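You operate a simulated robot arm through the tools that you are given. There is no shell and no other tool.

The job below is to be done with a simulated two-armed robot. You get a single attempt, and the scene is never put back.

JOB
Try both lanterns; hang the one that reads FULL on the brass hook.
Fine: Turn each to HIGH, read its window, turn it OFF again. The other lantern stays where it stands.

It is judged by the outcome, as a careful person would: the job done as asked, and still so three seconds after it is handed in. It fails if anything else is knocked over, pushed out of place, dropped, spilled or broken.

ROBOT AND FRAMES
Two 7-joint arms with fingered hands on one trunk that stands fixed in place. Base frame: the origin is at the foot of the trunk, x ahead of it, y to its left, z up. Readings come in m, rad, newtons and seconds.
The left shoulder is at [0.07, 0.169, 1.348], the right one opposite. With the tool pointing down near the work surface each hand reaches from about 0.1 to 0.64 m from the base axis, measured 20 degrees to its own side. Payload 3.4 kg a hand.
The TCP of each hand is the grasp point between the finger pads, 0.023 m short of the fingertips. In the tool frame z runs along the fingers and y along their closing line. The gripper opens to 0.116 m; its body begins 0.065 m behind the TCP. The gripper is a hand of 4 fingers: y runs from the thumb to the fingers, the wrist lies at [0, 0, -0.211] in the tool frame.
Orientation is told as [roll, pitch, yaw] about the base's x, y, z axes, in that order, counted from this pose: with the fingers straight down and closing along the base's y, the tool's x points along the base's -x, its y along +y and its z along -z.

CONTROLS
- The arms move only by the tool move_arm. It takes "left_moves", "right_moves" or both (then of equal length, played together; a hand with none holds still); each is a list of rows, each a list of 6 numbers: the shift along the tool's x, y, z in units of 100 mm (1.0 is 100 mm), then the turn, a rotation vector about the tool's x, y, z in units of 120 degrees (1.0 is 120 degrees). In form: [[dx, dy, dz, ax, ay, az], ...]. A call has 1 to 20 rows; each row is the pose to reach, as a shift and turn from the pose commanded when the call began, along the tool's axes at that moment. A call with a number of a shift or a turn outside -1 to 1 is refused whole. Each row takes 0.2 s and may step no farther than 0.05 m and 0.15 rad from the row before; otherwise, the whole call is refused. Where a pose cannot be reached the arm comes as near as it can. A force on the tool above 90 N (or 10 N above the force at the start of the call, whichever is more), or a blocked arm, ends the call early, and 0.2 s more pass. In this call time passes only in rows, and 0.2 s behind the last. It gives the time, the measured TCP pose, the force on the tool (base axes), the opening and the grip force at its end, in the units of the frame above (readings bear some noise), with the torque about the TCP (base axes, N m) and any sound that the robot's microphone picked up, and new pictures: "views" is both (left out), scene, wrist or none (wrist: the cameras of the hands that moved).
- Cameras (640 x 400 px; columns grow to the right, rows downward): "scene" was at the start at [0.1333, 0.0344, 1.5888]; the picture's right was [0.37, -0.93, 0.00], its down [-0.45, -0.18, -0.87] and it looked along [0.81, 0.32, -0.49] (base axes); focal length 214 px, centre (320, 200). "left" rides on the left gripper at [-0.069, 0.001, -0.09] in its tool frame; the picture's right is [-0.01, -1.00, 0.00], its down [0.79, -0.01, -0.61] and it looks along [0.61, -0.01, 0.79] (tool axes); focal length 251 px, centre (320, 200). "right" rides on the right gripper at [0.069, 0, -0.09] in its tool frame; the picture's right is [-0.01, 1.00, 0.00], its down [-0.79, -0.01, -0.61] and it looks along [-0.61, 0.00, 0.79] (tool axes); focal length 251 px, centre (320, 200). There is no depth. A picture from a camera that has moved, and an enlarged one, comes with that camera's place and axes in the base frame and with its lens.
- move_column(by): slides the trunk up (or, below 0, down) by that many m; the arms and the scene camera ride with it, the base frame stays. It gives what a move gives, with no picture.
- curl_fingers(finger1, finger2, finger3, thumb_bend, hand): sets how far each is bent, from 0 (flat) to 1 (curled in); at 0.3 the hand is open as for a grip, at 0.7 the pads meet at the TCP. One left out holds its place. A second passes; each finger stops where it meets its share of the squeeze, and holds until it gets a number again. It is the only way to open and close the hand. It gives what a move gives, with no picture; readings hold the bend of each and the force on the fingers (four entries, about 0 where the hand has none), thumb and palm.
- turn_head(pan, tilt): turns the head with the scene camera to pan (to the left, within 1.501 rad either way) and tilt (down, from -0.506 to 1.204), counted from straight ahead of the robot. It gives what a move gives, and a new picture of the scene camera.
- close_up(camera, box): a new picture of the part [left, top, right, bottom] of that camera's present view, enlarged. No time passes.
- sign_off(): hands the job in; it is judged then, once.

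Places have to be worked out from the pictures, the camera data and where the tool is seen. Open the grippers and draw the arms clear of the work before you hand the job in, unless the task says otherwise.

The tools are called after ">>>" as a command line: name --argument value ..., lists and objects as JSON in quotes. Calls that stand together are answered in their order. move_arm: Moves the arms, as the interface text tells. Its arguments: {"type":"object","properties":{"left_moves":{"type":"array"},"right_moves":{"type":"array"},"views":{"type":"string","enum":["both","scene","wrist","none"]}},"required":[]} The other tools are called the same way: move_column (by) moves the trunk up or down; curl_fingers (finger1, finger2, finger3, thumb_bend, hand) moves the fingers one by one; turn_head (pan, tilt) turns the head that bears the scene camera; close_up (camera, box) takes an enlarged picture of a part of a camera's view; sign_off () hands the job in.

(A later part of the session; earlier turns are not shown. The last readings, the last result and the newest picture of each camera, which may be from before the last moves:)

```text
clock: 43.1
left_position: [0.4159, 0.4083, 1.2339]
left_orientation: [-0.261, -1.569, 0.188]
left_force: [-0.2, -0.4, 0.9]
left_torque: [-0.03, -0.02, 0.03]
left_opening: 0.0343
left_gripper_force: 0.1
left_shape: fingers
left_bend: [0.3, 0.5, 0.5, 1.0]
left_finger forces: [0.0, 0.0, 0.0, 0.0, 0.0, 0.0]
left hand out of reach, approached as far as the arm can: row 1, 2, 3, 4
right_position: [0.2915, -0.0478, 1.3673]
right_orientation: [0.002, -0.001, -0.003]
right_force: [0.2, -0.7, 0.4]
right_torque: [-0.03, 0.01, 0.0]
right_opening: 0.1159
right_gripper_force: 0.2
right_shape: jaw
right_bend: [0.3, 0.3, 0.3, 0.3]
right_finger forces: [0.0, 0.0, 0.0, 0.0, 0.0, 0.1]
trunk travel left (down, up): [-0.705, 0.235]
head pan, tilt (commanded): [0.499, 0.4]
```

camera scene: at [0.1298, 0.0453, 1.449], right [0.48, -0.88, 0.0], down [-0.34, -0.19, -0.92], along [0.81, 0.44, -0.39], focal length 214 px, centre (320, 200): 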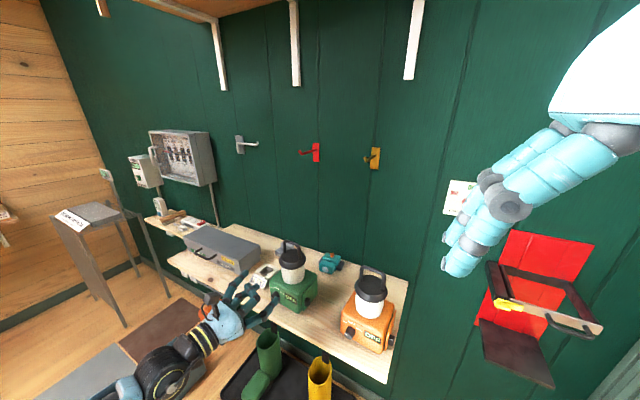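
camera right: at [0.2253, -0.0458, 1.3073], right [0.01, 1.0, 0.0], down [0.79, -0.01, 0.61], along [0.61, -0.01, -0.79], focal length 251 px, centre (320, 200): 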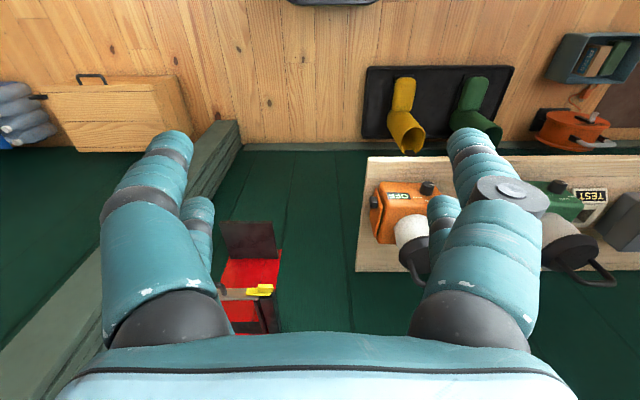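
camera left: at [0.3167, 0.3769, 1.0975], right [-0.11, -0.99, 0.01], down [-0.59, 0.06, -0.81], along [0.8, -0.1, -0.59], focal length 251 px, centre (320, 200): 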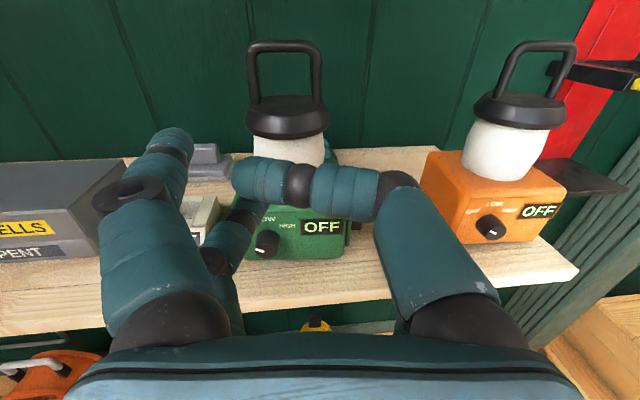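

The limit seems to be a minimum shoulder–wrist distance of about 0.29 m. Going further up increases that distance, so I continue upward.

>>> move_arm --left_moves '[[-0.25, 0, 0.03, 0, 0, 0], [-0.5, 0, 0.06, 0, 0, 0], [-0.75, 0, 0.09, 0, 0, 0], [-1.0, 0, 0.1, 0, 0, 0]]' --views "none"

>>> move_arm --left_moves '[[-0.25, -0.1, 0, 0, 0, 0], [-0.5, -0.2, 0, 0, 0, 0], [-0.75, -0.3, 0, 0, 0, 0], [-1.0, -0.4, 0, 0, 0, 0]]' --views "scene"

```text
clock: 44.1
left_position: [0.4267, 0.4088, 1.3335]
left_orientation: [-0.573, -1.568, 0.504]
left_force: [0.0, 0.7, -0.5]
left_torque: [0.01, -0.01, 0.03]
left_opening: 0.0346
left_gripper_force: 0.0
left_shape: fingers
left_bend: [0.3, 0.5, 0.5, 1.0]
left_finger forces: [0.0, 0.0, 0.0, 0.0, 0.1, 0.0]
right_position: [0.2944, -0.0471, 1.3679]
right_orientation: [0.003, 0.0, -0.001]
right_force: [-0.2, 0.4, 0.7]
right_torque: [0.0, -0.03, 0.04]
right_opening: 0.1158
right_gripper_force: 0.0
right_shape: jaw
right_bend: [0.3, 0.3, 0.3, 0.3]
right_finger forces: [0.0, 0.1, 0.0, 0.0, 0.1, 0.0]
trunk travel left (down, up): [-0.705, 0.235]
head pan, tilt (commanded): [0.499, 0.4]
```

```text
clock: 45.1
left_position: [0.4235, 0.3687, 1.4337]
left_orientation: [1.895, -1.571, -1.964]
left_force: [-0.3, 0.7, -0.6]
left_torque: [0.02, -0.01, 0.04]
left_opening: 0.0346
left_gripper_force: 0.1
left_shape: fingers
left_bend: [0.3, 0.5, 0.5, 1.0]
left_finger forces: [0.0, 0.0, 0.0, 0.0, 0.0, 0.0]
right_position: [0.2926, -0.0479, 1.3673]
right_orientation: [0.003, 0.0, -0.002]
right_force: [0.2, 0.0, 0.6]
right_torque: [-0.01, 0.0, 0.04]
right_opening: 0.116
right_gripper_force: 0.1
right_shape: jaw
right_bend: [0.3, 0.3, 0.3, 0.3]
right_finger forces: [0.0, 0.0, 0.0, 0.0, 0.0, 0.0]
trunk travel left (down, up): [-0.705, 0.235]
head pan, tilt (commanded): [0.499, 0.4]
camera scene: at [0.1301, 0.0448, 1.4489], right [0.48, -0.88, 0.0], down [-0.34, -0.19, -0.92], along [0.81, 0.44, -0.39], focal length 214 px, centre (320, 200)
```

scene: 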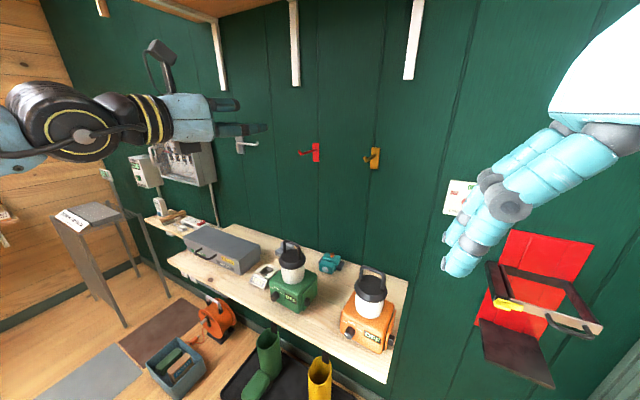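

The hand is now 0.24 m above shoulder level. I move it across toward y≈0.19 at this relative height, in two steps, watching the distance to the head.

>>> move_arm --left_moves '[[-0.05, -0.25, 0.04, 0, 0, 0], [-0.1, -0.5, 0.08, 0, 0, 0], [-0.12, -0.7, 0.12, 0, 0, 0], [-0.12, -0.9, 0.15, 0, 0, 0]]' --views "scene"

```text
clock: 46.1
left_position: [0.4325, 0.2766, 1.4464]
left_orientation: [2.375, -1.57, -2.445]
left_force: [0.3, -0.3, 0.0]
left_torque: [0.02, 0.02, 0.03]
left_opening: 0.0344
left_gripper_force: 0.0
left_shape: fingers
left_bend: [0.3, 0.5, 0.5, 1.0]
left_finger forces: [0.0, 0.0, 0.1, 0.1, 0.1, 0.1]
right_position: [0.2934, -0.0482, 1.3674]
right_orientation: [0.002, 0.001, -0.001]
right_force: [-0.2, -0.1, 0.4]
right_torque: [0.01, -0.01, 0.0]
right_opening: 0.1158
right_gripper_force: 0.2
right_shape: jaw
right_bend: [0.3, 0.3, 0.3, 0.3]
right_finger forces: [0.0, 0.1, 0.0, 0.1, 0.0, 0.1]
trunk travel left (down, up): [-0.705, 0.235]
head pan, tilt (commanded): [0.499, 0.4]
camera scene: at [0.1303, 0.0447, 1.4489], right [0.48, -0.88, 0.0], down [-0.34, -0.19, -0.92], along [0.81, 0.44, -0.39], focal length 214 px, centre (320, 200)
```

scene: 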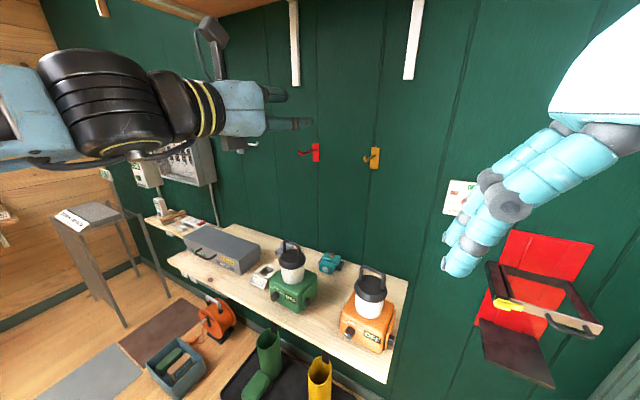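

Reached without a limit. One more step of 9 cm across.

>>> move_arm --left_moves '[[-0.03, -0.25, 0.04, 0, 0, 0], [-0.06, -0.5, 0.08, 0, 0, 0], [-0.1, -0.7, 0.12, 0, 0, 0], [-0.1, -0.88, 0.15, 0, 0, 0]]' --views "scene"

```text
clock: 47.1
left_position: [0.4414, 0.1888, 1.4575]
left_orientation: [-0.536, -1.57, 0.467]
left_force: [0.2, -1.4, -0.7]
left_torque: [-0.03, -0.02, -0.02]
left_opening: 0.0343
left_gripper_force: 0.0
left_shape: fingers
left_bend: [0.3, 0.5, 0.5, 1.0]
left_finger forces: [0.0, 0.0, 0.0, 0.0, 0.0, 0.1]
right_position: [0.2928, -0.0477, 1.3681]
right_orientation: [0.0, 0.001, -0.002]
right_force: [-0.6, -0.7, -0.9]
right_torque: [0.01, -0.04, 0.02]
right_opening: 0.1161
right_gripper_force: 0.0
right_shape: jaw
right_bend: [0.3, 0.3, 0.3, 0.3]
right_finger forces: [0.0, 0.0, 0.1, 0.0, 0.1, 0.0]
trunk travel left (down, up): [-0.705, 0.235]
head pan, tilt (commanded): [0.499, 0.4]
camera scene: at [0.1305, 0.0447, 1.4489], right [0.48, -0.88, 0.0], down [-0.34, -0.19, -0.92], along [0.81, 0.44, -0.39], focal length 214 px, centre (320, 200)
```

scene: 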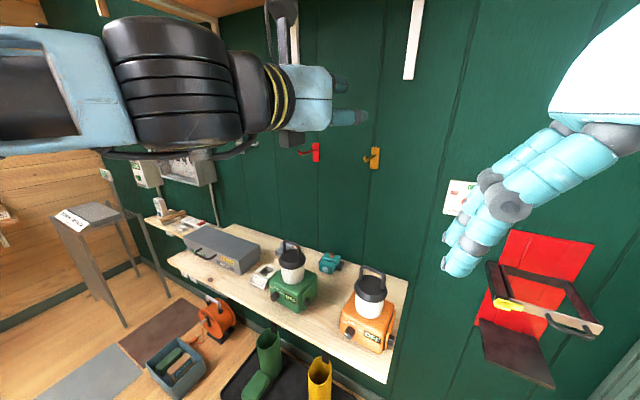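

In position at rel. height +0.26. I roll the hand −60° here in free space to check that the roll is reachable.

>>> move_arm --left_moves '[[0, 0, 0, 0, 0, -0.0625], [0, 0, 0, 0, 0, -0.125], [0, 0, 0, 0, 0, -0.1875], [0, 0, 0, 0, 0, -0.25], [0, 0, 0, 0, 0, -0.3125], [0, 0, 0, 0, 0, -0.375], [0, 0, 0, 0, 0, -0.4375], [0, 0, 0, 0, 0, -0.5]]' --views "none"

```text
clock: 48.9
left_position: [0.4402, 0.1891, 1.4569]
left_orientation: [-1.57, -0.521, 1.503]
left_force: [0.7, 1.0, -0.5]
left_torque: [0.05, 0.01, 0.01]
left_opening: 0.0342
left_gripper_force: 0.0
left_shape: fingers
left_bend: [0.3, 0.5, 0.5, 1.0]
left_finger forces: [0.1, 0.1, 0.0, 0.1, 0.0, 0.1]
right_position: [0.2923, -0.0466, 1.3672]
right_orientation: [0.001, 0.001, -0.002]
right_force: [0.6, 0.2, -0.2]
right_torque: [0.01, 0.01, -0.02]
right_opening: 0.116
right_gripper_force: 0.1
right_shape: jaw
right_bend: [0.3, 0.3, 0.3, 0.3]
right_finger forces: [0.0, 0.0, 0.1, 0.0, 0.1, 0.0]
trunk travel left (down, up): [-0.705, 0.235]
head pan, tilt (commanded): [0.499, 0.4]
```

The roll is reachable. I lower the trunk 0.53 m, which brings the hand to z≈0.927 just in front of the orange knob; the fingertips stay at x<0.47.

>>> move_column --by -0.4

>>> close_up --camera "left" --box '[0, 0, 640, 400]'

>>> close_up --camera "scene" --box '[0, 0, 640, 400]'

```text
clock: 52.7
left_position: [0.4401, 0.1905, 1.0552]
left_orientation: [-1.57, -0.524, 1.5]
left_force: [0.1, -1.2, 0.2]
left_torque: [0.02, -0.01, -0.01]
left_opening: 0.0345
left_gripper_force: 0.1
left_shape: fingers
left_bend: [0.3, 0.5, 0.5, 1.0]
left_finger forces: [0.0, 0.1, 0.1, 0.0, 0.0, 0.0]
right_position: [0.293, -0.0469, 0.9686]
right_orientation: [0.001, 0.0, -0.002]
right_force: [-0.1, 0.1, -0.7]
right_torque: [0.01, -0.01, -0.02]
right_opening: 0.116
right_gripper_force: 0.1
right_shape: jaw
right_bend: [0.3, 0.3, 0.3, 0.3]
right_finger forces: [0.1, 0.0, 0.0, 0.0, 0.0, 0.1]
trunk travel left (down, up): [-0.305, 0.635]
head pan, tilt (commanded): [0.499, 0.4]
```

```text
1.00 times, centred on (320, 200) of left (not enlarged: the box is as wide or as high as the picture)
camera zoom: at [0.3557, 0.2559, 1.0895], right [-0.03, -0.49, 0.87], down [-0.65, -0.65, -0.39], along [0.76, -0.58, -0.3], focal length 251 px, centre (320, 200)
```

zoom: 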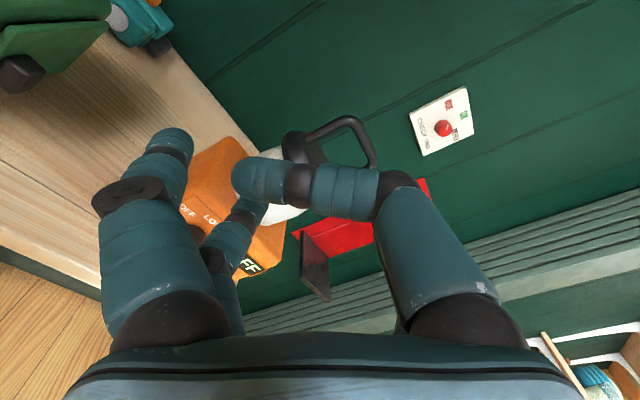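

```text
1.00 times, centred on (320, 200) of scene (not enlarged: the box is as wide or as high as the picture)
camera zoom: at [0.13, 0.0454, 1.049], right [0.48, -0.88, 0.0], down [-0.34, -0.19, -0.92], along [0.81, 0.44, -0.39], focal length 214 px, centre (320, 200)
```

zoom: 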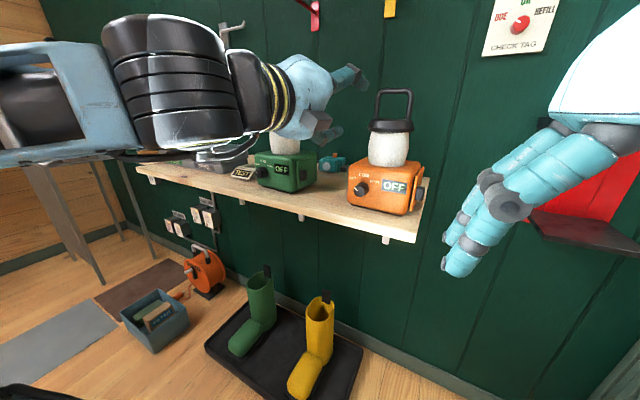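

All clear. I take another sight line on the orange knob, then lower the remaining 0.13 m.

>>> close_up --camera "scene" --box '[335, 80, 435, 220]'

>>> move_column --by -0.13

>>> close_up --camera "left" --box '[0, 0, 640, 400]'

>>> close_up --camera "scene" --box '[240, 20, 480, 180]'

```text
2.86 times, centred on (385, 150) of scene
camera zoom: at [0.13, 0.0454, 1.049], right [0.48, -0.88, 0.0], down [-0.34, -0.19, -0.92], along [0.81, 0.44, -0.39], focal length 613 px, centre (134, 343)
```

zoom: 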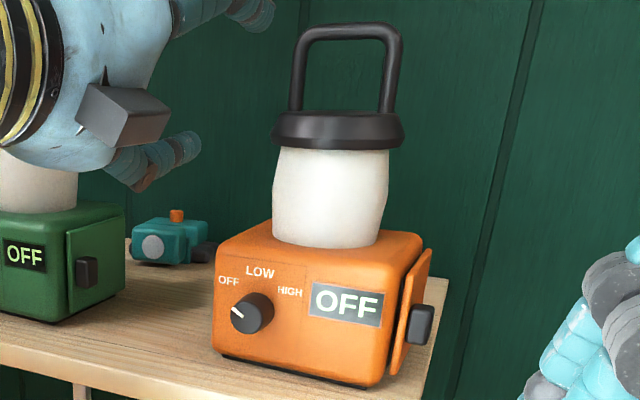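

```text
clock: 54.3
left_position: [0.4415, 0.1894, 0.9256]
left_orientation: [-1.57, -0.523, 1.5]
left_force: [-0.1, 0.2, 0.1]
left_torque: [-0.02, -0.02, -0.03]
left_opening: 0.0345
left_gripper_force: 0.1
left_shape: fingers
left_bend: [0.3, 0.5, 0.5, 1.0]
left_finger forces: [0.0, 0.0, 0.1, 0.0, 0.1, 0.0]
right_position: [0.2925, -0.0468, 0.8368]
right_orientation: [0.002, -0.001, 0.0]
right_force: [-0.2, -0.1, -1.1]
right_torque: [-0.01, -0.01, 0.02]
right_opening: 0.116
right_gripper_force: 0.0
right_shape: jaw
right_bend: [0.3, 0.3, 0.3, 0.3]
right_finger forces: [0.0, 0.0, 0.0, 0.1, 0.0, 0.0]
trunk travel left (down, up): [-0.175, 0.765]
head pan, tilt (commanded): [0.499, 0.4]
```

```text
1.00 times, centred on (320, 200) of left (not enlarged: the box is as wide or as high as the picture)
camera zoom: at [0.3557, 0.2558, 0.9595], right [-0.03, -0.49, 0.87], down [-0.65, -0.65, -0.39], along [0.76, -0.58, -0.3], focal length 251 px, centre (320, 200)
```

zoom: 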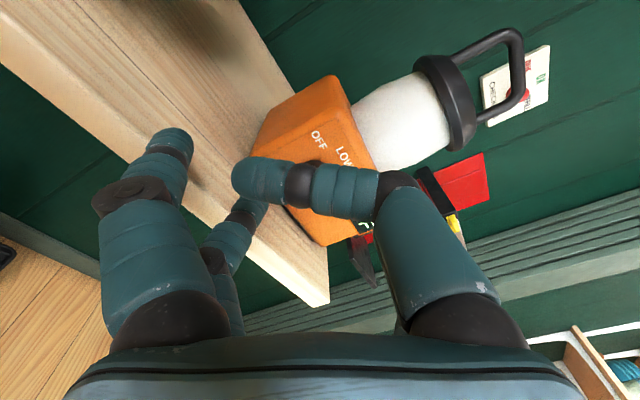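

```text
2.50 times, centred on (360, 100) of scene
camera zoom: at [0.1299, 0.0454, 0.919], right [0.48, -0.88, 0.0], down [-0.34, -0.19, -0.92], along [0.81, 0.44, -0.39], focal length 536 px, centre (220, 450)
```

zoom: 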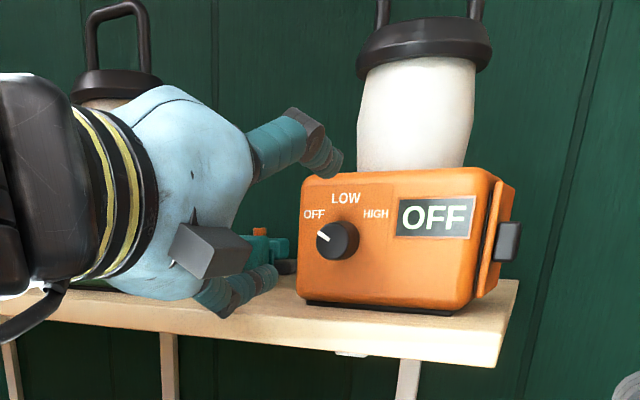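

The orange knob's front triangulates to about [0.50, 0.161, 0.907]. I shift the pinch line onto it while still 5 cm short, and open the thumb for a moment to verify with the wrist camera.

>>> curl_fingers --hand "left" --thumb_bend 0.45

>>> move_arm --left_moves '[[0.07, 0.01, 0, 0, 0, 0], [0.138, 0.019, 0, 0, 0, 0]]' --views "wrist"

>>> close_up --camera "left" --box '[240, 80, 400, 240]'

```text
clock: 55.3
left_position: [0.4403, 0.1899, 0.9262]
left_orientation: [-1.572, -0.524, 1.501]
left_force: [0.3, 0.1, 0.1]
left_torque: [0.02, -0.01, 0.0]
left_opening: 0.0949
left_gripper_force: 0.0
left_shape: fingers
left_bend: [0.3, 0.5, 0.5, 0.45]
left_finger forces: [0.0, 0.0, 0.0, 0.0, 0.1, 0.1]
right_position: [0.2927, -0.0467, 0.8382]
right_orientation: [0.0, 0.0, -0.002]
right_force: [-0.5, 0.0, 1.1]
right_torque: [0.04, -0.01, 0.03]
right_opening: 0.1158
right_gripper_force: 0.0
right_shape: jaw
right_bend: [0.3, 0.3, 0.3, 0.3]
right_finger forces: [0.0, 0.1, 0.1, 0.1, 0.0, 0.1]
trunk travel left (down, up): [-0.175, 0.765]
head pan, tilt (commanded): [0.499, 0.4]
```

```text
clock: 55.9
left_position: [0.4389, 0.1791, 0.9163]
left_orientation: [-1.572, -0.523, 1.5]
left_force: [-0.8, -0.9, -0.5]
left_torque: [-0.01, 0.0, -0.01]
left_opening: 0.0951
left_gripper_force: 0.1
left_shape: fingers
left_bend: [0.3, 0.5, 0.5, 0.45]
left_finger forces: [0.1, 0.0, 0.1, 0.0, 0.1, 0.1]
right_position: [0.2933, -0.0474, 0.8383]
right_orientation: [0.003, 0.0, -0.001]
right_force: [0.1, 0.0, 0.1]
right_torque: [0.02, 0.0, -0.06]
right_opening: 0.1158
right_gripper_force: 0.0
right_shape: jaw
right_bend: [0.3, 0.3, 0.3, 0.3]
right_finger forces: [0.0, 0.0, 0.0, 0.0, 0.1, 0.0]
trunk travel left (down, up): [-0.175, 0.765]
head pan, tilt (commanded): [0.499, 0.4]
camera left: at [0.3551, 0.2447, 0.9508], right [-0.03, -0.49, 0.87], down [-0.65, -0.65, -0.39], along [0.76, -0.58, -0.3], focal length 251 px, centre (320, 200)
```

left: 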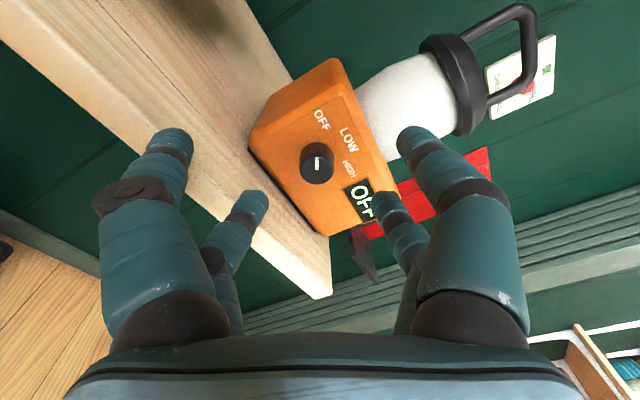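

```text
2.50 times, centred on (320, 160) of left
camera zoom: at [0.3551, 0.2447, 0.9508], right [-0.03, -0.49, 0.87], down [-0.65, -0.65, -0.39], along [0.76, -0.58, -0.3], focal length 629 px, centre (320, 300)
```

zoom: 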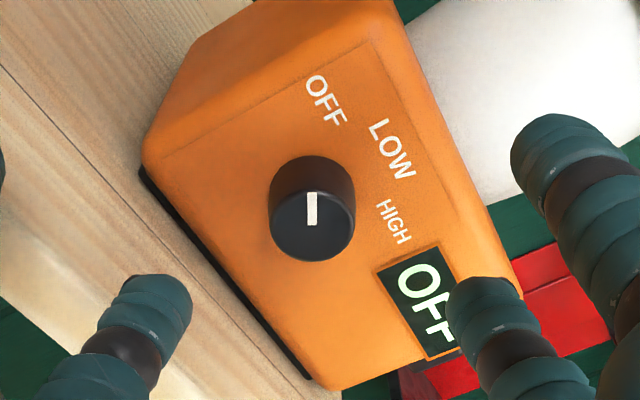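

Alignment is good (pinch line within 2 mm; knob front 58 mm ahead). I tuck the thumb, advance 50 mm and close finger2 and finger3 on the knob.

>>> curl_fingers --hand "left" --thumb_bend 1.0

>>> move_arm --left_moves '[[0, 0.015, 0.15, 0, 0, 0], [0, 0.015, 0.3, 0, 0, 0], [0, 0.015, 0.4, 0, 0, 0], [0, 0.015, 0.5, 0, 0, 0]]' --views "wrist"

>>> curl_fingers --hand "left" --finger2 0.75 --finger3 0.75

>>> close_up --camera "left" --box '[200, 60, 440, 260]'

>>> close_up --camera "scene" --box '[240, 20, 480, 180]'

```text
clock: 56.9
left_position: [0.4403, 0.1792, 0.9166]
left_orientation: [-1.571, -0.525, 1.501]
left_force: [0.7, -0.1, -0.1]
left_torque: [0.04, 0.03, 0.0]
left_opening: 0.0339
left_gripper_force: 0.1
left_shape: fingers
left_bend: [0.3, 0.5, 0.5, 1.0]
left_finger forces: [0.1, 0.0, 0.0, 0.0, 0.0, 0.0]
right_position: [0.2936, -0.0461, 0.8373]
right_orientation: [0.0, -0.001, -0.003]
right_force: [-0.6, 0.8, 0.3]
right_torque: [0.04, 0.0, 0.0]
right_opening: 0.1162
right_gripper_force: 0.0
right_shape: jaw
right_bend: [0.3, 0.3, 0.3, 0.3]
right_finger forces: [0.1, 0.0, 0.1, 0.1, 0.0, 0.1]
trunk travel left (down, up): [-0.175, 0.765]
head pan, tilt (commanded): [0.499, 0.4]
```

```text
clock: 57.9
left_position: [0.4896, 0.1751, 0.9163]
left_orientation: [-1.573, -0.523, 1.502]
left_force: [-3.3, -0.5, 1.0]
left_torque: [-0.02, 0.17, 0.01]
left_opening: 0.0342
left_gripper_force: 1.6
left_shape: fingers
left_bend: [0.3, 0.5, 0.5, 1.0]
left_finger forces: [0.1, 3.8, 0.0, 0.1, 0.0, 0.0]
right_position: [0.2917, -0.0457, 0.8375]
right_orientation: [0.001, -0.002, 0.0]
right_force: [-0.5, 0.0, -0.9]
right_torque: [0.0, 0.02, 0.04]
right_opening: 0.1159
right_gripper_force: 0.1
right_shape: jaw
right_bend: [0.3, 0.3, 0.3, 0.3]
right_finger forces: [0.0, 0.0, 0.1, 0.0, 0.1, 0.1]
trunk travel left (down, up): [-0.175, 0.765]
head pan, tilt (commanded): [0.499, 0.4]
camera left: at [0.4041, 0.2416, 0.9501], right [-0.04, -0.49, 0.87], down [-0.65, -0.65, -0.39], along [0.76, -0.58, -0.3], focal length 251 px, centre (320, 200)
```

left: 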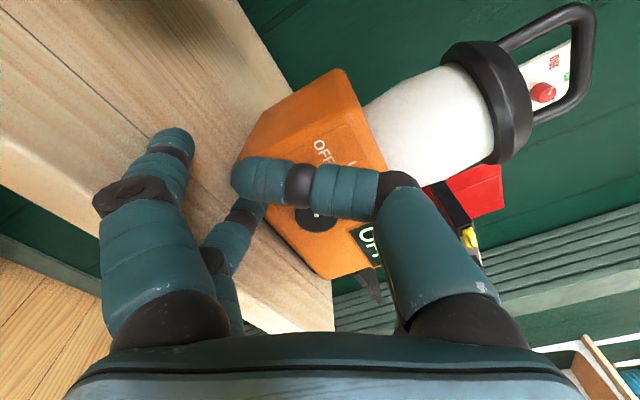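

```text
clock: 58.9
left_position: [0.4907, 0.1759, 0.9164]
left_orientation: [-1.571, -0.523, 1.5]
left_force: [0.7, 0.2, 0.2]
left_torque: [0.05, -0.01, -0.02]
left_opening: 0.0339
left_gripper_force: 6.5
left_shape: fingers
left_bend: [0.31, 0.62, 0.64, 1.0]
left_finger forces: [0.9, 6.1, 6.0, 0.0, 0.0, 0.0]
right_position: [0.2929, -0.047, 0.8377]
right_orientation: [0.0, -0.001, -0.002]
right_force: [-0.7, 0.2, 0.6]
right_torque: [-0.03, -0.05, 0.02]
right_opening: 0.1159
right_gripper_force: 0.1
right_shape: jaw
right_bend: [0.3, 0.3, 0.3, 0.3]
right_finger forces: [0.0, 0.1, 0.0, 0.0, 0.0, 0.0]
trunk travel left (down, up): [-0.175, 0.765]
head pan, tilt (commanded): [0.499, 0.4]
```

```text
2.00 times, centred on (320, 160) of left
camera zoom: at [0.405, 0.2416, 0.9495], right [-0.03, -0.49, 0.87], down [-0.65, -0.65, -0.39], along [0.76, -0.58, -0.3], focal length 503 px, centre (320, 280)
```

zoom: 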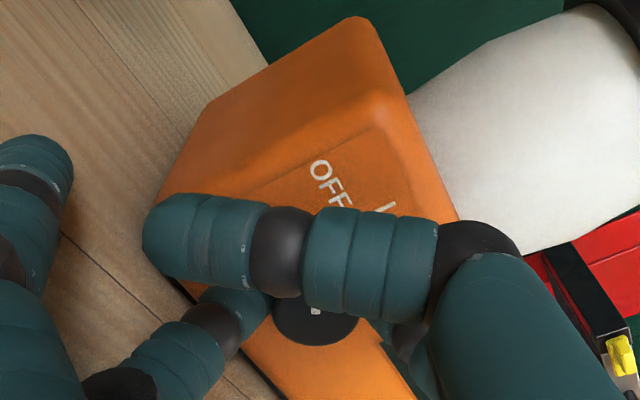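

```text
2.50 times, centred on (360, 100) of scene
camera zoom: at [0.1302, 0.0454, 0.9189], right [0.48, -0.88, 0.0], down [-0.34, -0.19, -0.92], along [0.81, 0.44, -0.39], focal length 536 px, centre (220, 450)
```

zoom: 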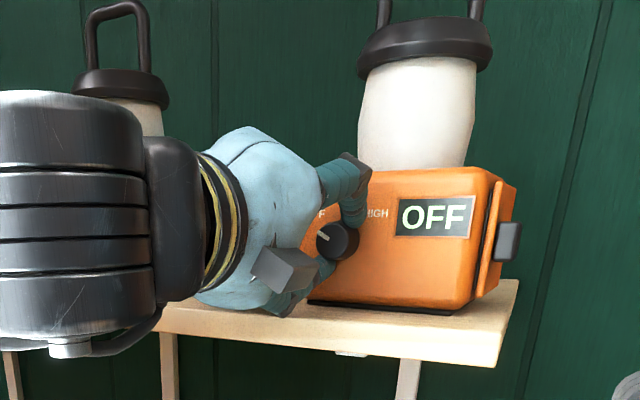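

The grip on the orange knob matches the green one (6 N each side). I turn the first 60° clockwise about the knob axis.

>>> move_arm --left_moves '[[0.0016, -0.0244, 0, 0, 0, 0.0625], [0.0064, -0.0484, 0, 0, 0, 0.125], [0.0142, -0.0716, 0, 0, 0, 0.1875], [0.0251, -0.0935, 0, 0, 0, 0.25], [0.0386, -0.1138, 0, 0, 0, 0.3125], [0.0548, -0.1322, 0, 0, 0, 0.375], [0.0732, -0.1484, 0, 0, 0, 0.4375], [0.0935, -0.1619, 0, 0, 0, 0.5]]' --views "both"

>>> close_up --camera "scene" --box '[240, 20, 480, 180]'

```text
clock: 60.7
left_position: [0.4898, 0.16, 0.9234]
left_orientation: [0.708, -1.569, -0.776]
left_force: [0.2, -0.1, -0.5]
left_torque: [0.01, 0.07, -0.03]
left_opening: 0.0342
left_gripper_force: 5.8
left_shape: fingers
left_bend: [0.3, 0.62, 0.64, 1.0]
left_finger forces: [0.0, 6.0, 6.8, 0.0, 0.1, 0.1]
right_position: [0.2935, -0.0462, 0.8371]
right_orientation: [0.003, 0.0, -0.003]
right_force: [0.4, -0.5, 0.2]
right_torque: [-0.02, 0.02, 0.01]
right_opening: 0.1158
right_gripper_force: 0.0
right_shape: jaw
right_bend: [0.3, 0.3, 0.3, 0.3]
right_finger forces: [0.0, 0.0, 0.1, 0.0, 0.0, 0.0]
trunk travel left (down, up): [-0.175, 0.765]
head pan, tilt (commanded): [0.499, 0.4]
camera scene: at [0.1304, 0.0454, 0.9188], right [0.48, -0.88, 0.0], down [-0.34, -0.19, -0.92], along [0.81, 0.44, -0.39], focal length 214 px, centre (320, 200)
camera left: at [0.4001, 0.1671, 0.9934], right [-0.07, -1.0, 0.01], down [-0.61, 0.04, -0.79], along [0.79, -0.06, -0.61], focal length 251 px, centre (320, 200)
```

scene: 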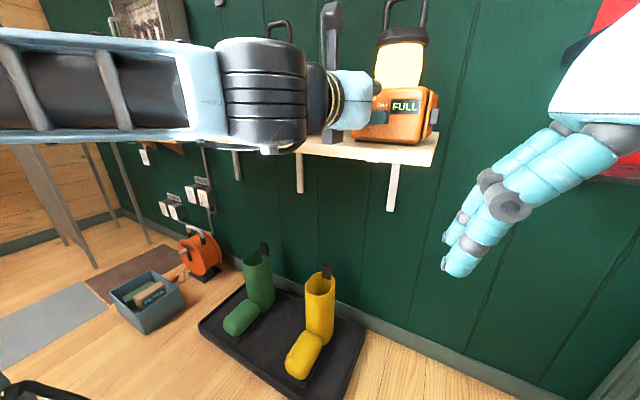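
left: 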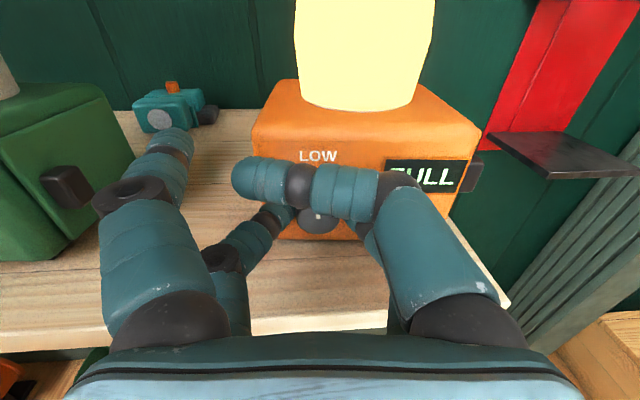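

```text
2.50 times, centred on (360, 100) of scene
camera zoom: at [0.1304, 0.0454, 0.9188], right [0.48, -0.88, 0.0], down [-0.34, -0.19, -0.92], along [0.81, 0.44, -0.39], focal length 536 px, centre (220, 450)
```

zoom: 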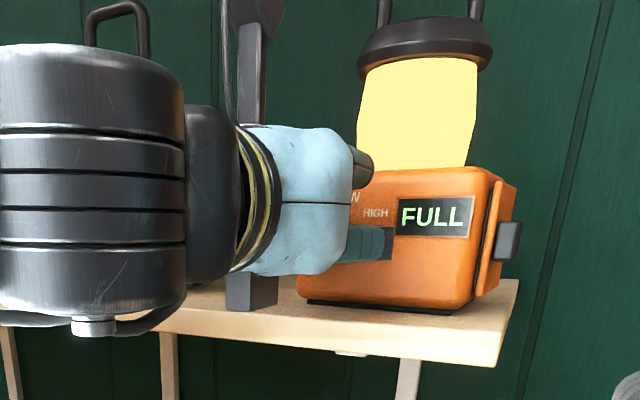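

Orange at LOW reads FULL with almost no side force. I turn the remaining 60° to HIGH to read it there.

>>> move_arm --left_moves '[[0.0016, -0.0244, 0, 0, 0, 0.0625], [0.0064, -0.0484, 0, 0, 0, 0.125], [0.0142, -0.0716, 0, 0, 0, 0.1875], [0.0251, -0.0935, 0, 0, 0, 0.25], [0.0386, -0.1138, 0, 0, 0, 0.3125], [0.0548, -0.1322, 0, 0, 0, 0.375], [0.0732, -0.1484, 0, 0, 0, 0.4375], [0.0935, -0.1619, 0, 0, 0, 0.5]]' --views "both"

>>> close_up --camera "scene" --box '[240, 20, 480, 180]'

>>> close_up --camera "left" --box '[200, 60, 440, 260]'

```text
clock: 62.5
left_position: [0.4873, 0.1442, 0.9154]
left_orientation: [1.573, -0.523, -1.64]
left_force: [-1.6, 1.9, -0.7]
left_torque: [-0.02, 0.1, 0.06]
left_opening: 0.0341
left_gripper_force: 6.7
left_shape: fingers
left_bend: [0.3, 0.63, 0.64, 1.0]
left_finger forces: [0.0, 5.4, 8.2, 0.0, 0.0, 0.0]
right_position: [0.2935, -0.0469, 0.8379]
right_orientation: [-0.001, 0.001, -0.002]
right_force: [-0.8, 0.3, 0.2]
right_torque: [0.0, -0.01, -0.01]
right_opening: 0.1159
right_gripper_force: 0.1
right_shape: jaw
right_bend: [0.3, 0.3, 0.3, 0.3]
right_finger forces: [0.0, 0.0, 0.0, 0.0, 0.0, 0.1]
trunk travel left (down, up): [-0.175, 0.765]
head pan, tilt (commanded): [0.499, 0.4]
camera scene: at [0.1302, 0.0457, 0.9189], right [0.48, -0.88, 0.0], down [-0.34, -0.19, -0.92], along [0.81, 0.44, -0.39], focal length 214 px, centre (320, 200)
camera left: at [0.3946, 0.0916, 0.9504], right [-0.04, -0.51, -0.86], down [-0.56, 0.73, -0.4], along [0.83, 0.47, -0.31], focal length 251 px, centre (320, 200)
```

scene: 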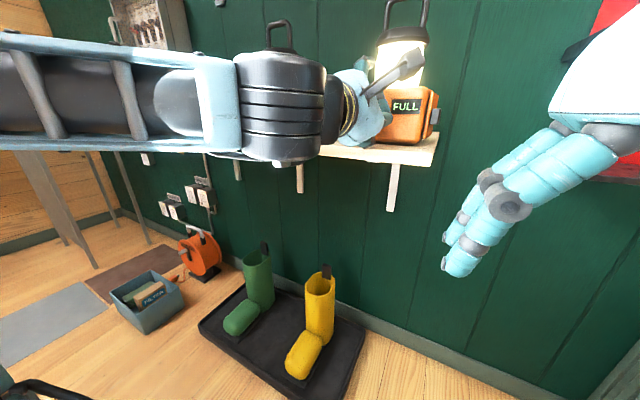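
left: 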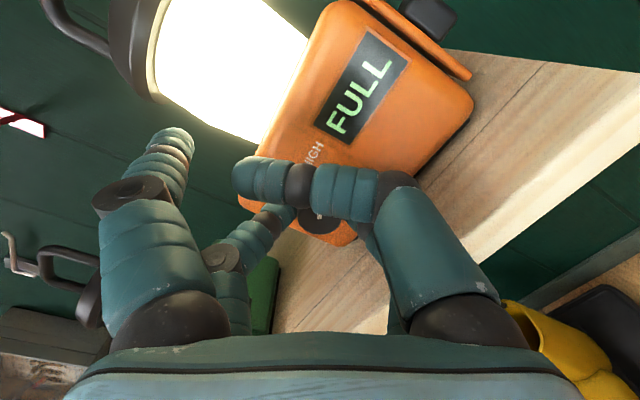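

```text
2.50 times, centred on (360, 100) of scene
camera zoom: at [0.1302, 0.0457, 0.9189], right [0.48, -0.88, 0.0], down [-0.34, -0.19, -0.92], along [0.81, 0.44, -0.39], focal length 536 px, centre (220, 450)
```

zoom: 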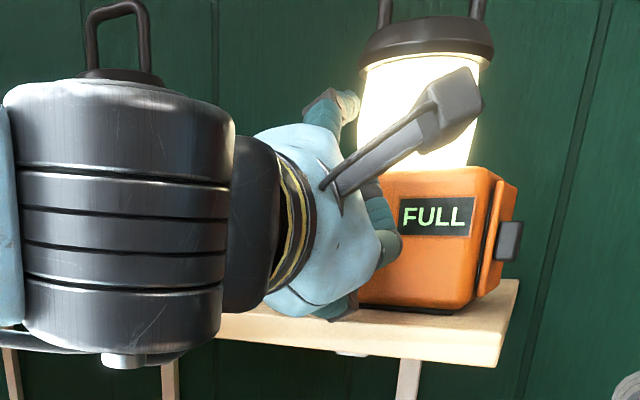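

```text
2.00 times, centred on (320, 160) of left
camera zoom: at [0.3946, 0.0916, 0.9504], right [-0.04, -0.51, -0.86], down [-0.56, 0.73, -0.4], along [0.83, 0.47, -0.31], focal length 503 px, centre (320, 280)
```

zoom: 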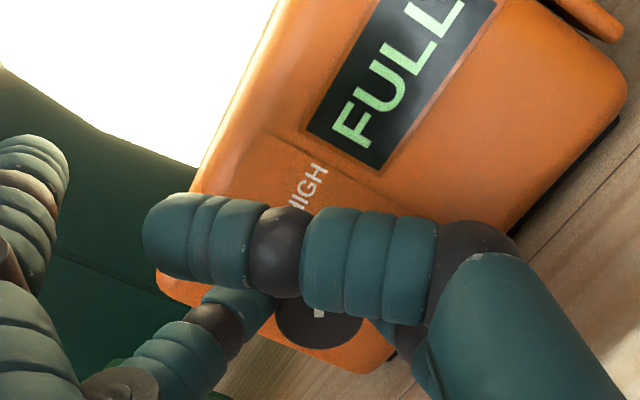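

Orange at HIGH (bright) reads FULL, so it is the one to hang. I turn it back 120° to OFF.

>>> move_arm --left_moves '[[0.0016, 0.0244, 0, 0, 0, -0.0625], [0.0064, 0.0484, 0, 0, 0, -0.125], [0.0142, 0.0716, 0, 0, 0, -0.1875], [0.0251, 0.0935, 0, 0, 0, -0.25], [0.0386, 0.1138, 0, 0, 0, -0.3125], [0.0548, 0.1322, 0, 0, 0, -0.375], [0.0732, 0.1484, 0, 0, 0, -0.4375], [0.0935, 0.1619, 0, 0, 0, -0.5], [0.1154, 0.1728, 0, 0, 0, -0.5625], [0.1386, 0.1806, 0, 0, 0, -0.625], [0.1626, 0.1854, 0, 0, 0, -0.6875], [0.187, 0.187, 0, 0, 0, -0.75], [0.2114, 0.1854, 0, 0, 0, -0.8125], [0.2354, 0.1806, 0, 0, 0, -0.875], [0.2586, 0.1728, 0, 0, 0, -0.9375], [0.2805, 0.1619, 0, 0, 0, -1.0]]' --views "both"

>>> close_up --camera "scene" --box '[240, 20, 480, 180]'

```text
clock: 65.9
left_position: [0.4898, 0.1766, 0.9146]
left_orientation: [-1.572, -0.519, 1.502]
left_force: [1.8, -0.4, -0.5]
left_torque: [0.1, 0.0, 0.03]
left_opening: 0.0338
left_gripper_force: 7.3
left_shape: fingers
left_bend: [0.31, 0.63, 0.64, 1.0]
left_finger forces: [1.1, 6.8, 6.4, 0.0, 0.0, 0.0]
right_position: [0.293, -0.0481, 0.8377]
right_orientation: [0.002, 0.001, -0.002]
right_force: [-1.0, 0.3, -0.4]
right_torque: [0.04, -0.01, -0.01]
right_opening: 0.116
right_gripper_force: 0.0
right_shape: jaw
right_bend: [0.3, 0.3, 0.3, 0.3]
right_finger forces: [0.0, 0.0, 0.1, 0.1, 0.0, 0.0]
trunk travel left (down, up): [-0.175, 0.765]
head pan, tilt (commanded): [0.499, 0.4]
camera scene: at [0.1303, 0.0453, 0.9189], right [0.48, -0.88, 0.0], down [-0.34, -0.19, -0.92], along [0.81, 0.44, -0.39], focal length 214 px, centre (320, 200)
camera left: at [0.4049, 0.2424, 0.9496], right [-0.03, -0.49, 0.87], down [-0.65, -0.65, -0.39], along [0.76, -0.58, -0.3], focal length 251 px, centre (320, 200)
```

scene: 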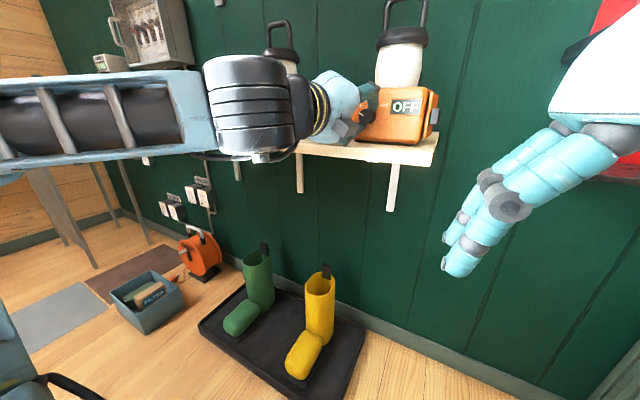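
left: 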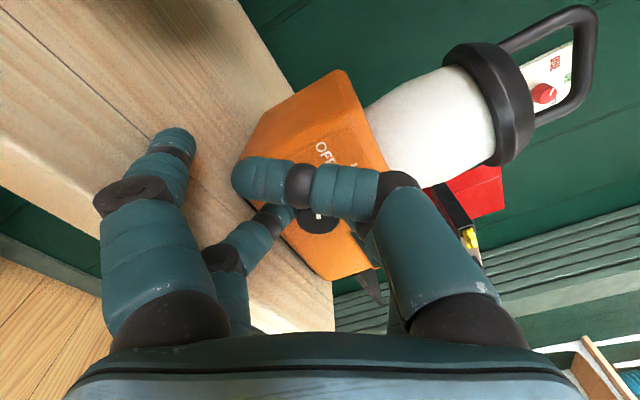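

```text
2.50 times, centred on (360, 100) of scene
camera zoom: at [0.1303, 0.0453, 0.9189], right [0.48, -0.88, 0.0], down [-0.34, -0.19, -0.92], along [0.81, 0.44, -0.39], focal length 536 px, centre (220, 450)
```

zoom: 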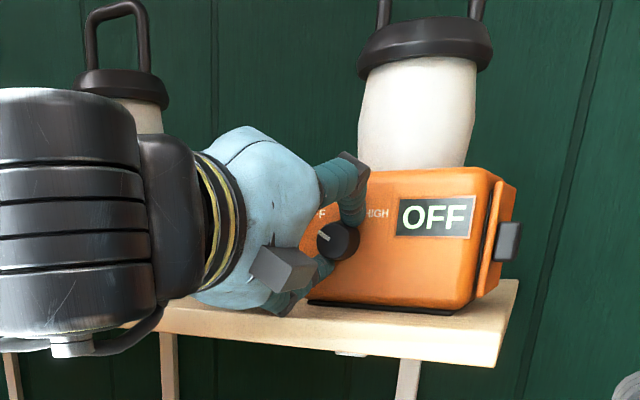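

The orange lantern is OFF again. I release the knob and draw straight back 5 cm.

>>> curl_fingers --hand "left" --finger2 0.5 --finger3 0.5

>>> move_arm --left_moves '[[0, 0, -0.1, 0, 0, 0], [0, 0, -0.25, 0, 0, 0], [0, 0, -0.4, 0, 0, 0], [0, 0, -0.5, 0, 0, 0]]' --views "both"

>>> close_up --camera "scene" --box '[240, 0, 480, 180]'

```text
clock: 66.9
left_position: [0.4893, 0.1764, 0.917]
left_orientation: [-1.57, -0.524, 1.501]
left_force: [-0.7, -0.4, 1.7]
left_torque: [0.05, 0.04, 0.02]
left_opening: 0.0338
left_gripper_force: 1.6
left_shape: fingers
left_bend: [0.31, 0.5, 0.5, 1.0]
left_finger forces: [0.6, 1.8, 0.0, 0.0, 0.0, 0.1]
right_position: [0.2933, -0.0471, 0.8376]
right_orientation: [0.003, -0.002, -0.001]
right_force: [0.1, -0.6, 1.0]
right_torque: [0.01, -0.03, 0.01]
right_opening: 0.1161
right_gripper_force: 0.1
right_shape: jaw
right_bend: [0.3, 0.3, 0.3, 0.3]
right_finger forces: [0.1, 0.0, 0.0, 0.0, 0.1, 0.0]
trunk travel left (down, up): [-0.175, 0.765]
head pan, tilt (commanded): [0.499, 0.4]
```

```text
clock: 67.9
left_position: [0.44, 0.1791, 0.9154]
left_orientation: [-1.572, -0.523, 1.501]
left_force: [0.3, -0.1, 0.0]
left_torque: [0.02, -0.01, 0.02]
left_opening: 0.0343
left_gripper_force: 0.0
left_shape: fingers
left_bend: [0.3, 0.5, 0.5, 1.0]
left_finger forces: [0.0, 0.0, 0.0, 0.2, 0.0, 0.0]
right_position: [0.2934, -0.0476, 0.8375]
right_orientation: [-0.001, 0.0, -0.001]
right_force: [0.1, -0.8, -0.2]
right_torque: [-0.02, 0.01, -0.01]
right_opening: 0.1158
right_gripper_force: 0.0
right_shape: jaw
right_bend: [0.3, 0.3, 0.3, 0.3]
right_finger forces: [0.1, 0.0, 0.0, 0.1, 0.0, 0.0]
trunk travel left (down, up): [-0.175, 0.765]
head pan, tilt (commanded): [0.499, 0.4]
camera scene: at [0.13, 0.0455, 0.9189], right [0.48, -0.88, 0.0], down [-0.34, -0.19, -0.92], along [0.81, 0.44, -0.39], focal length 214 px, centre (320, 200)
camera left: at [0.3545, 0.2459, 0.9497], right [-0.03, -0.49, 0.87], down [-0.65, -0.65, -0.39], along [0.76, -0.58, -0.3], focal length 251 px, centre (320, 200)
```

scene: 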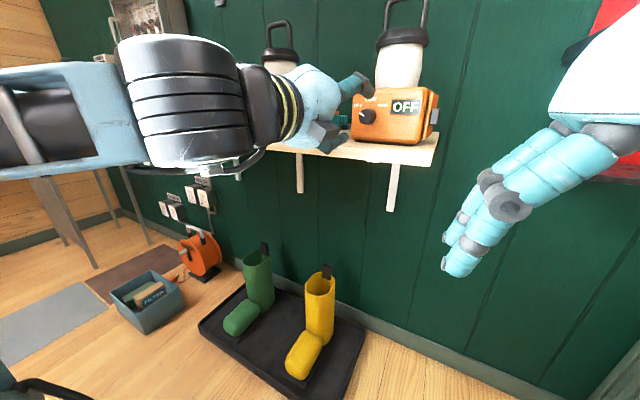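
left: 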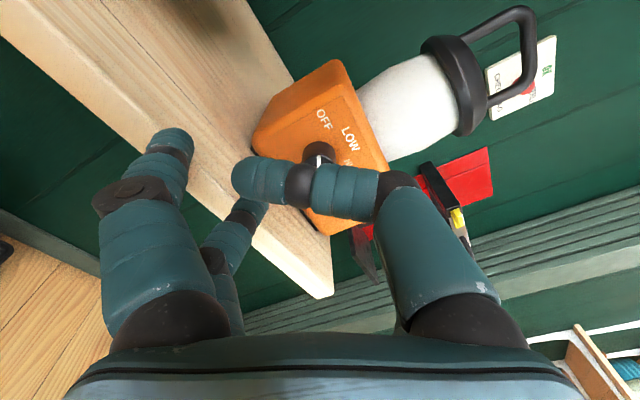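

```text
2.22 times, centred on (360, 90) of scene
camera zoom: at [0.13, 0.0455, 0.9189], right [0.48, -0.88, 0.0], down [-0.34, -0.19, -0.92], along [0.81, 0.44, -0.39], focal length 477 px, centre (231, 444)
```

zoom: 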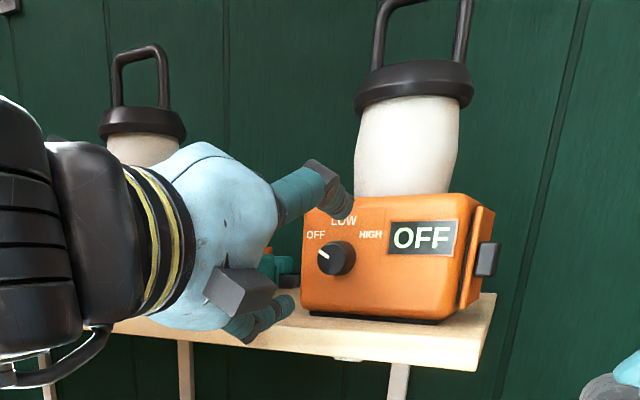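

Now I roll the hand upright and raise it to globe height (z≈0.986), still in front of the lantern, with all fingers opened wide; and point the head at the lantern.

>>> move_arm --left_moves '[[0, -0.1, 0, 0, 0, 0.0625], [0, -0.2, 0, 0, 0, 0.125], [0, -0.3, 0, 0, 0, 0.1875], [0, -0.4, 0, 0, 0, 0.25], [0, -0.5, 0, 0, 0, 0.3125], [0, -0.6, 0, 0, 0, 0.375], [0, -0.7, 0, 0, 0, 0.4375], [-0.009, -0.815, 0, 0, 0, 0.5]]' --views "none"

>>> curl_fingers --hand "left" --finger1 0.3 --finger2 0.3 --finger3 0.3 --thumb_bend 0.3

>>> turn_head --pan 0.2 --tilt 0.0

>>> close_up --camera "left" --box '[0, 0, 640, 400]'

```text
clock: 69.7
left_position: [0.4378, 0.1396, 0.988]
left_orientation: [1.433, -1.57, -1.501]
left_force: [0.2, -0.7, -0.4]
left_torque: [-0.01, 0.05, 0.0]
left_opening: 0.0345
left_gripper_force: 0.1
left_shape: fingers
left_bend: [0.3, 0.5, 0.5, 1.0]
left_finger forces: [0.1, 0.0, 0.0, 0.1, 0.0, 0.0]
right_position: [0.2937, -0.0469, 0.8374]
right_orientation: [0.001, 0.001, -0.002]
right_force: [-0.8, -0.1, -0.2]
right_torque: [-0.01, -0.01, 0.03]
right_opening: 0.1159
right_gripper_force: 0.1
right_shape: jaw
right_bend: [0.3, 0.3, 0.3, 0.3]
right_finger forces: [0.0, 0.0, 0.0, 0.0, 0.0, 0.0]
trunk travel left (down, up): [-0.175, 0.765]
head pan, tilt (commanded): [0.499, 0.4]
```

```text
clock: 70.7
left_position: [0.4376, 0.1395, 0.9874]
left_orientation: [-0.892, -1.571, 0.821]
left_force: [-0.2, -0.8, -0.2]
left_torque: [0.01, -0.01, 0.02]
left_opening: 0.1163
left_gripper_force: 0.1
left_shape: fingers
left_bend: [0.3, 0.3, 0.3, 0.3]
left_finger forces: [0.0, 0.0, 0.0, 0.0, 0.1, 0.0]
right_position: [0.2926, -0.048, 0.8372]
right_orientation: [0.003, 0.0, -0.001]
right_force: [-0.1, 0.9, -0.4]
right_torque: [0.0, -0.08, -0.01]
right_opening: 0.116
right_gripper_force: 0.0
right_shape: jaw
right_bend: [0.3, 0.3, 0.3, 0.3]
right_finger forces: [0.0, 0.0, 0.0, 0.0, 0.0, 0.0]
trunk travel left (down, up): [-0.175, 0.765]
head pan, tilt (commanded): [0.499, 0.4]
```

```text
clock: 71.5
left_position: [0.4373, 0.1396, 0.9874]
left_orientation: [-0.972, -1.571, 0.905]
left_force: [-0.5, -0.5, 1.3]
left_torque: [0.01, 0.0, 0.05]
left_opening: 0.1167
left_gripper_force: 0.1
left_shape: fingers
left_bend: [0.3, 0.3, 0.3, 0.3]
left_finger forces: [0.0, 0.0, 0.0, 0.0, 0.1, 0.0]
right_position: [0.2938, -0.047, 0.8376]
right_orientation: [0.002, 0.0, -0.001]
right_force: [-0.6, -0.9, -1.1]
right_torque: [0.0, 0.01, 0.01]
right_opening: 0.116
right_gripper_force: 0.0
right_shape: jaw
right_bend: [0.3, 0.3, 0.3, 0.3]
right_finger forces: [0.1, 0.0, 0.0, 0.0, 0.1, 0.0]
trunk travel left (down, up): [-0.175, 0.765]
head pan, tilt (commanded): [0.201, 0.0]
camera scene: at [0.1369, 0.0191, 0.9558], right [0.2, -0.98, 0.0], down [0.0, 0.0, -1.0], along [0.98, 0.2, 0.0], focal length 214 px, centre (320, 200)
```

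scene: 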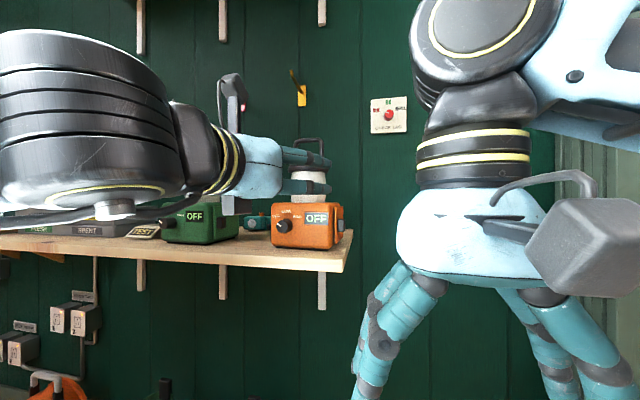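

```text
1.00 times, centred on (320, 200) of left (not enlarged: the box is as wide or as high as the picture)
camera zoom: at [0.3481, 0.1469, 1.0561], right [-0.07, -1.0, 0.01], down [-0.61, 0.04, -0.79], along [0.79, -0.06, -0.61], focal length 251 px, centre (320, 200)
```

zoom: 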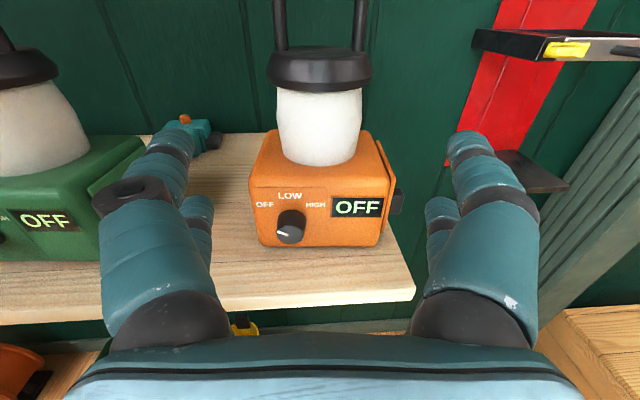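

The hand is centred in front of the globe. I zoom the level scene view to measure globe, cap and hand heights, and check the wrist view.

>>> close_up --camera "scene" --box '[215, 120, 365, 260]'

>>> close_up --camera "left" --box '[220, 0, 420, 260]'

>>> close_up --camera "scene" --box '[270, 50, 330, 120]'

```text
2.86 times, centred on (290, 190) of scene
camera zoom: at [0.1369, 0.0191, 0.9558], right [0.2, -0.98, 0.0], down [0.0, 0.0, -1.0], along [0.98, 0.2, 0.0], focal length 613 px, centre (406, 229)
```

zoom: 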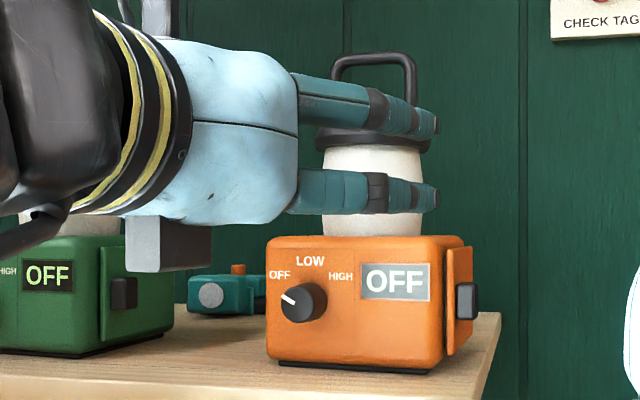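

```text
1.54 times, centred on (320, 130) of left
camera zoom: at [0.3481, 0.1469, 1.0561], right [-0.07, -1.0, 0.01], down [-0.61, 0.04, -0.79], along [0.79, -0.06, -0.61], focal length 387 px, centre (320, 308)
```

zoom: 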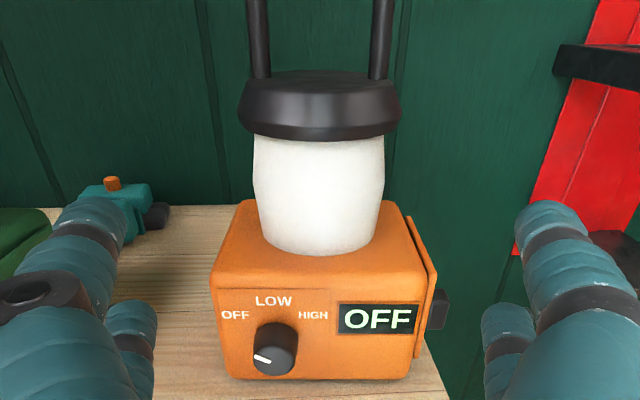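

```text
5.71 times, centred on (300, 85) of scene
camera zoom: at [0.1369, 0.0191, 0.9558], right [0.2, -0.98, 0.0], down [0.0, 0.0, -1.0], along [0.98, 0.2, 0.0], focal length 1226 px, centre (434, 857)
```

zoom: 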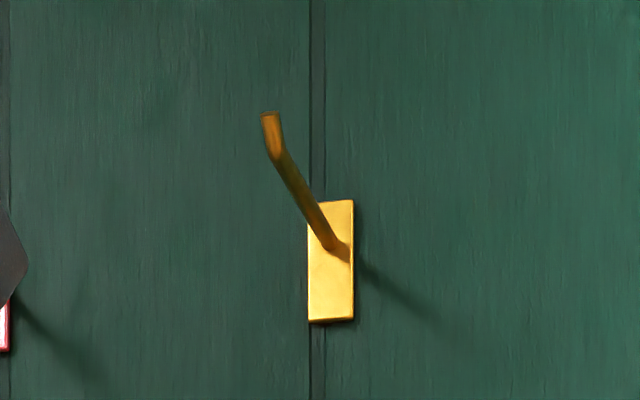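

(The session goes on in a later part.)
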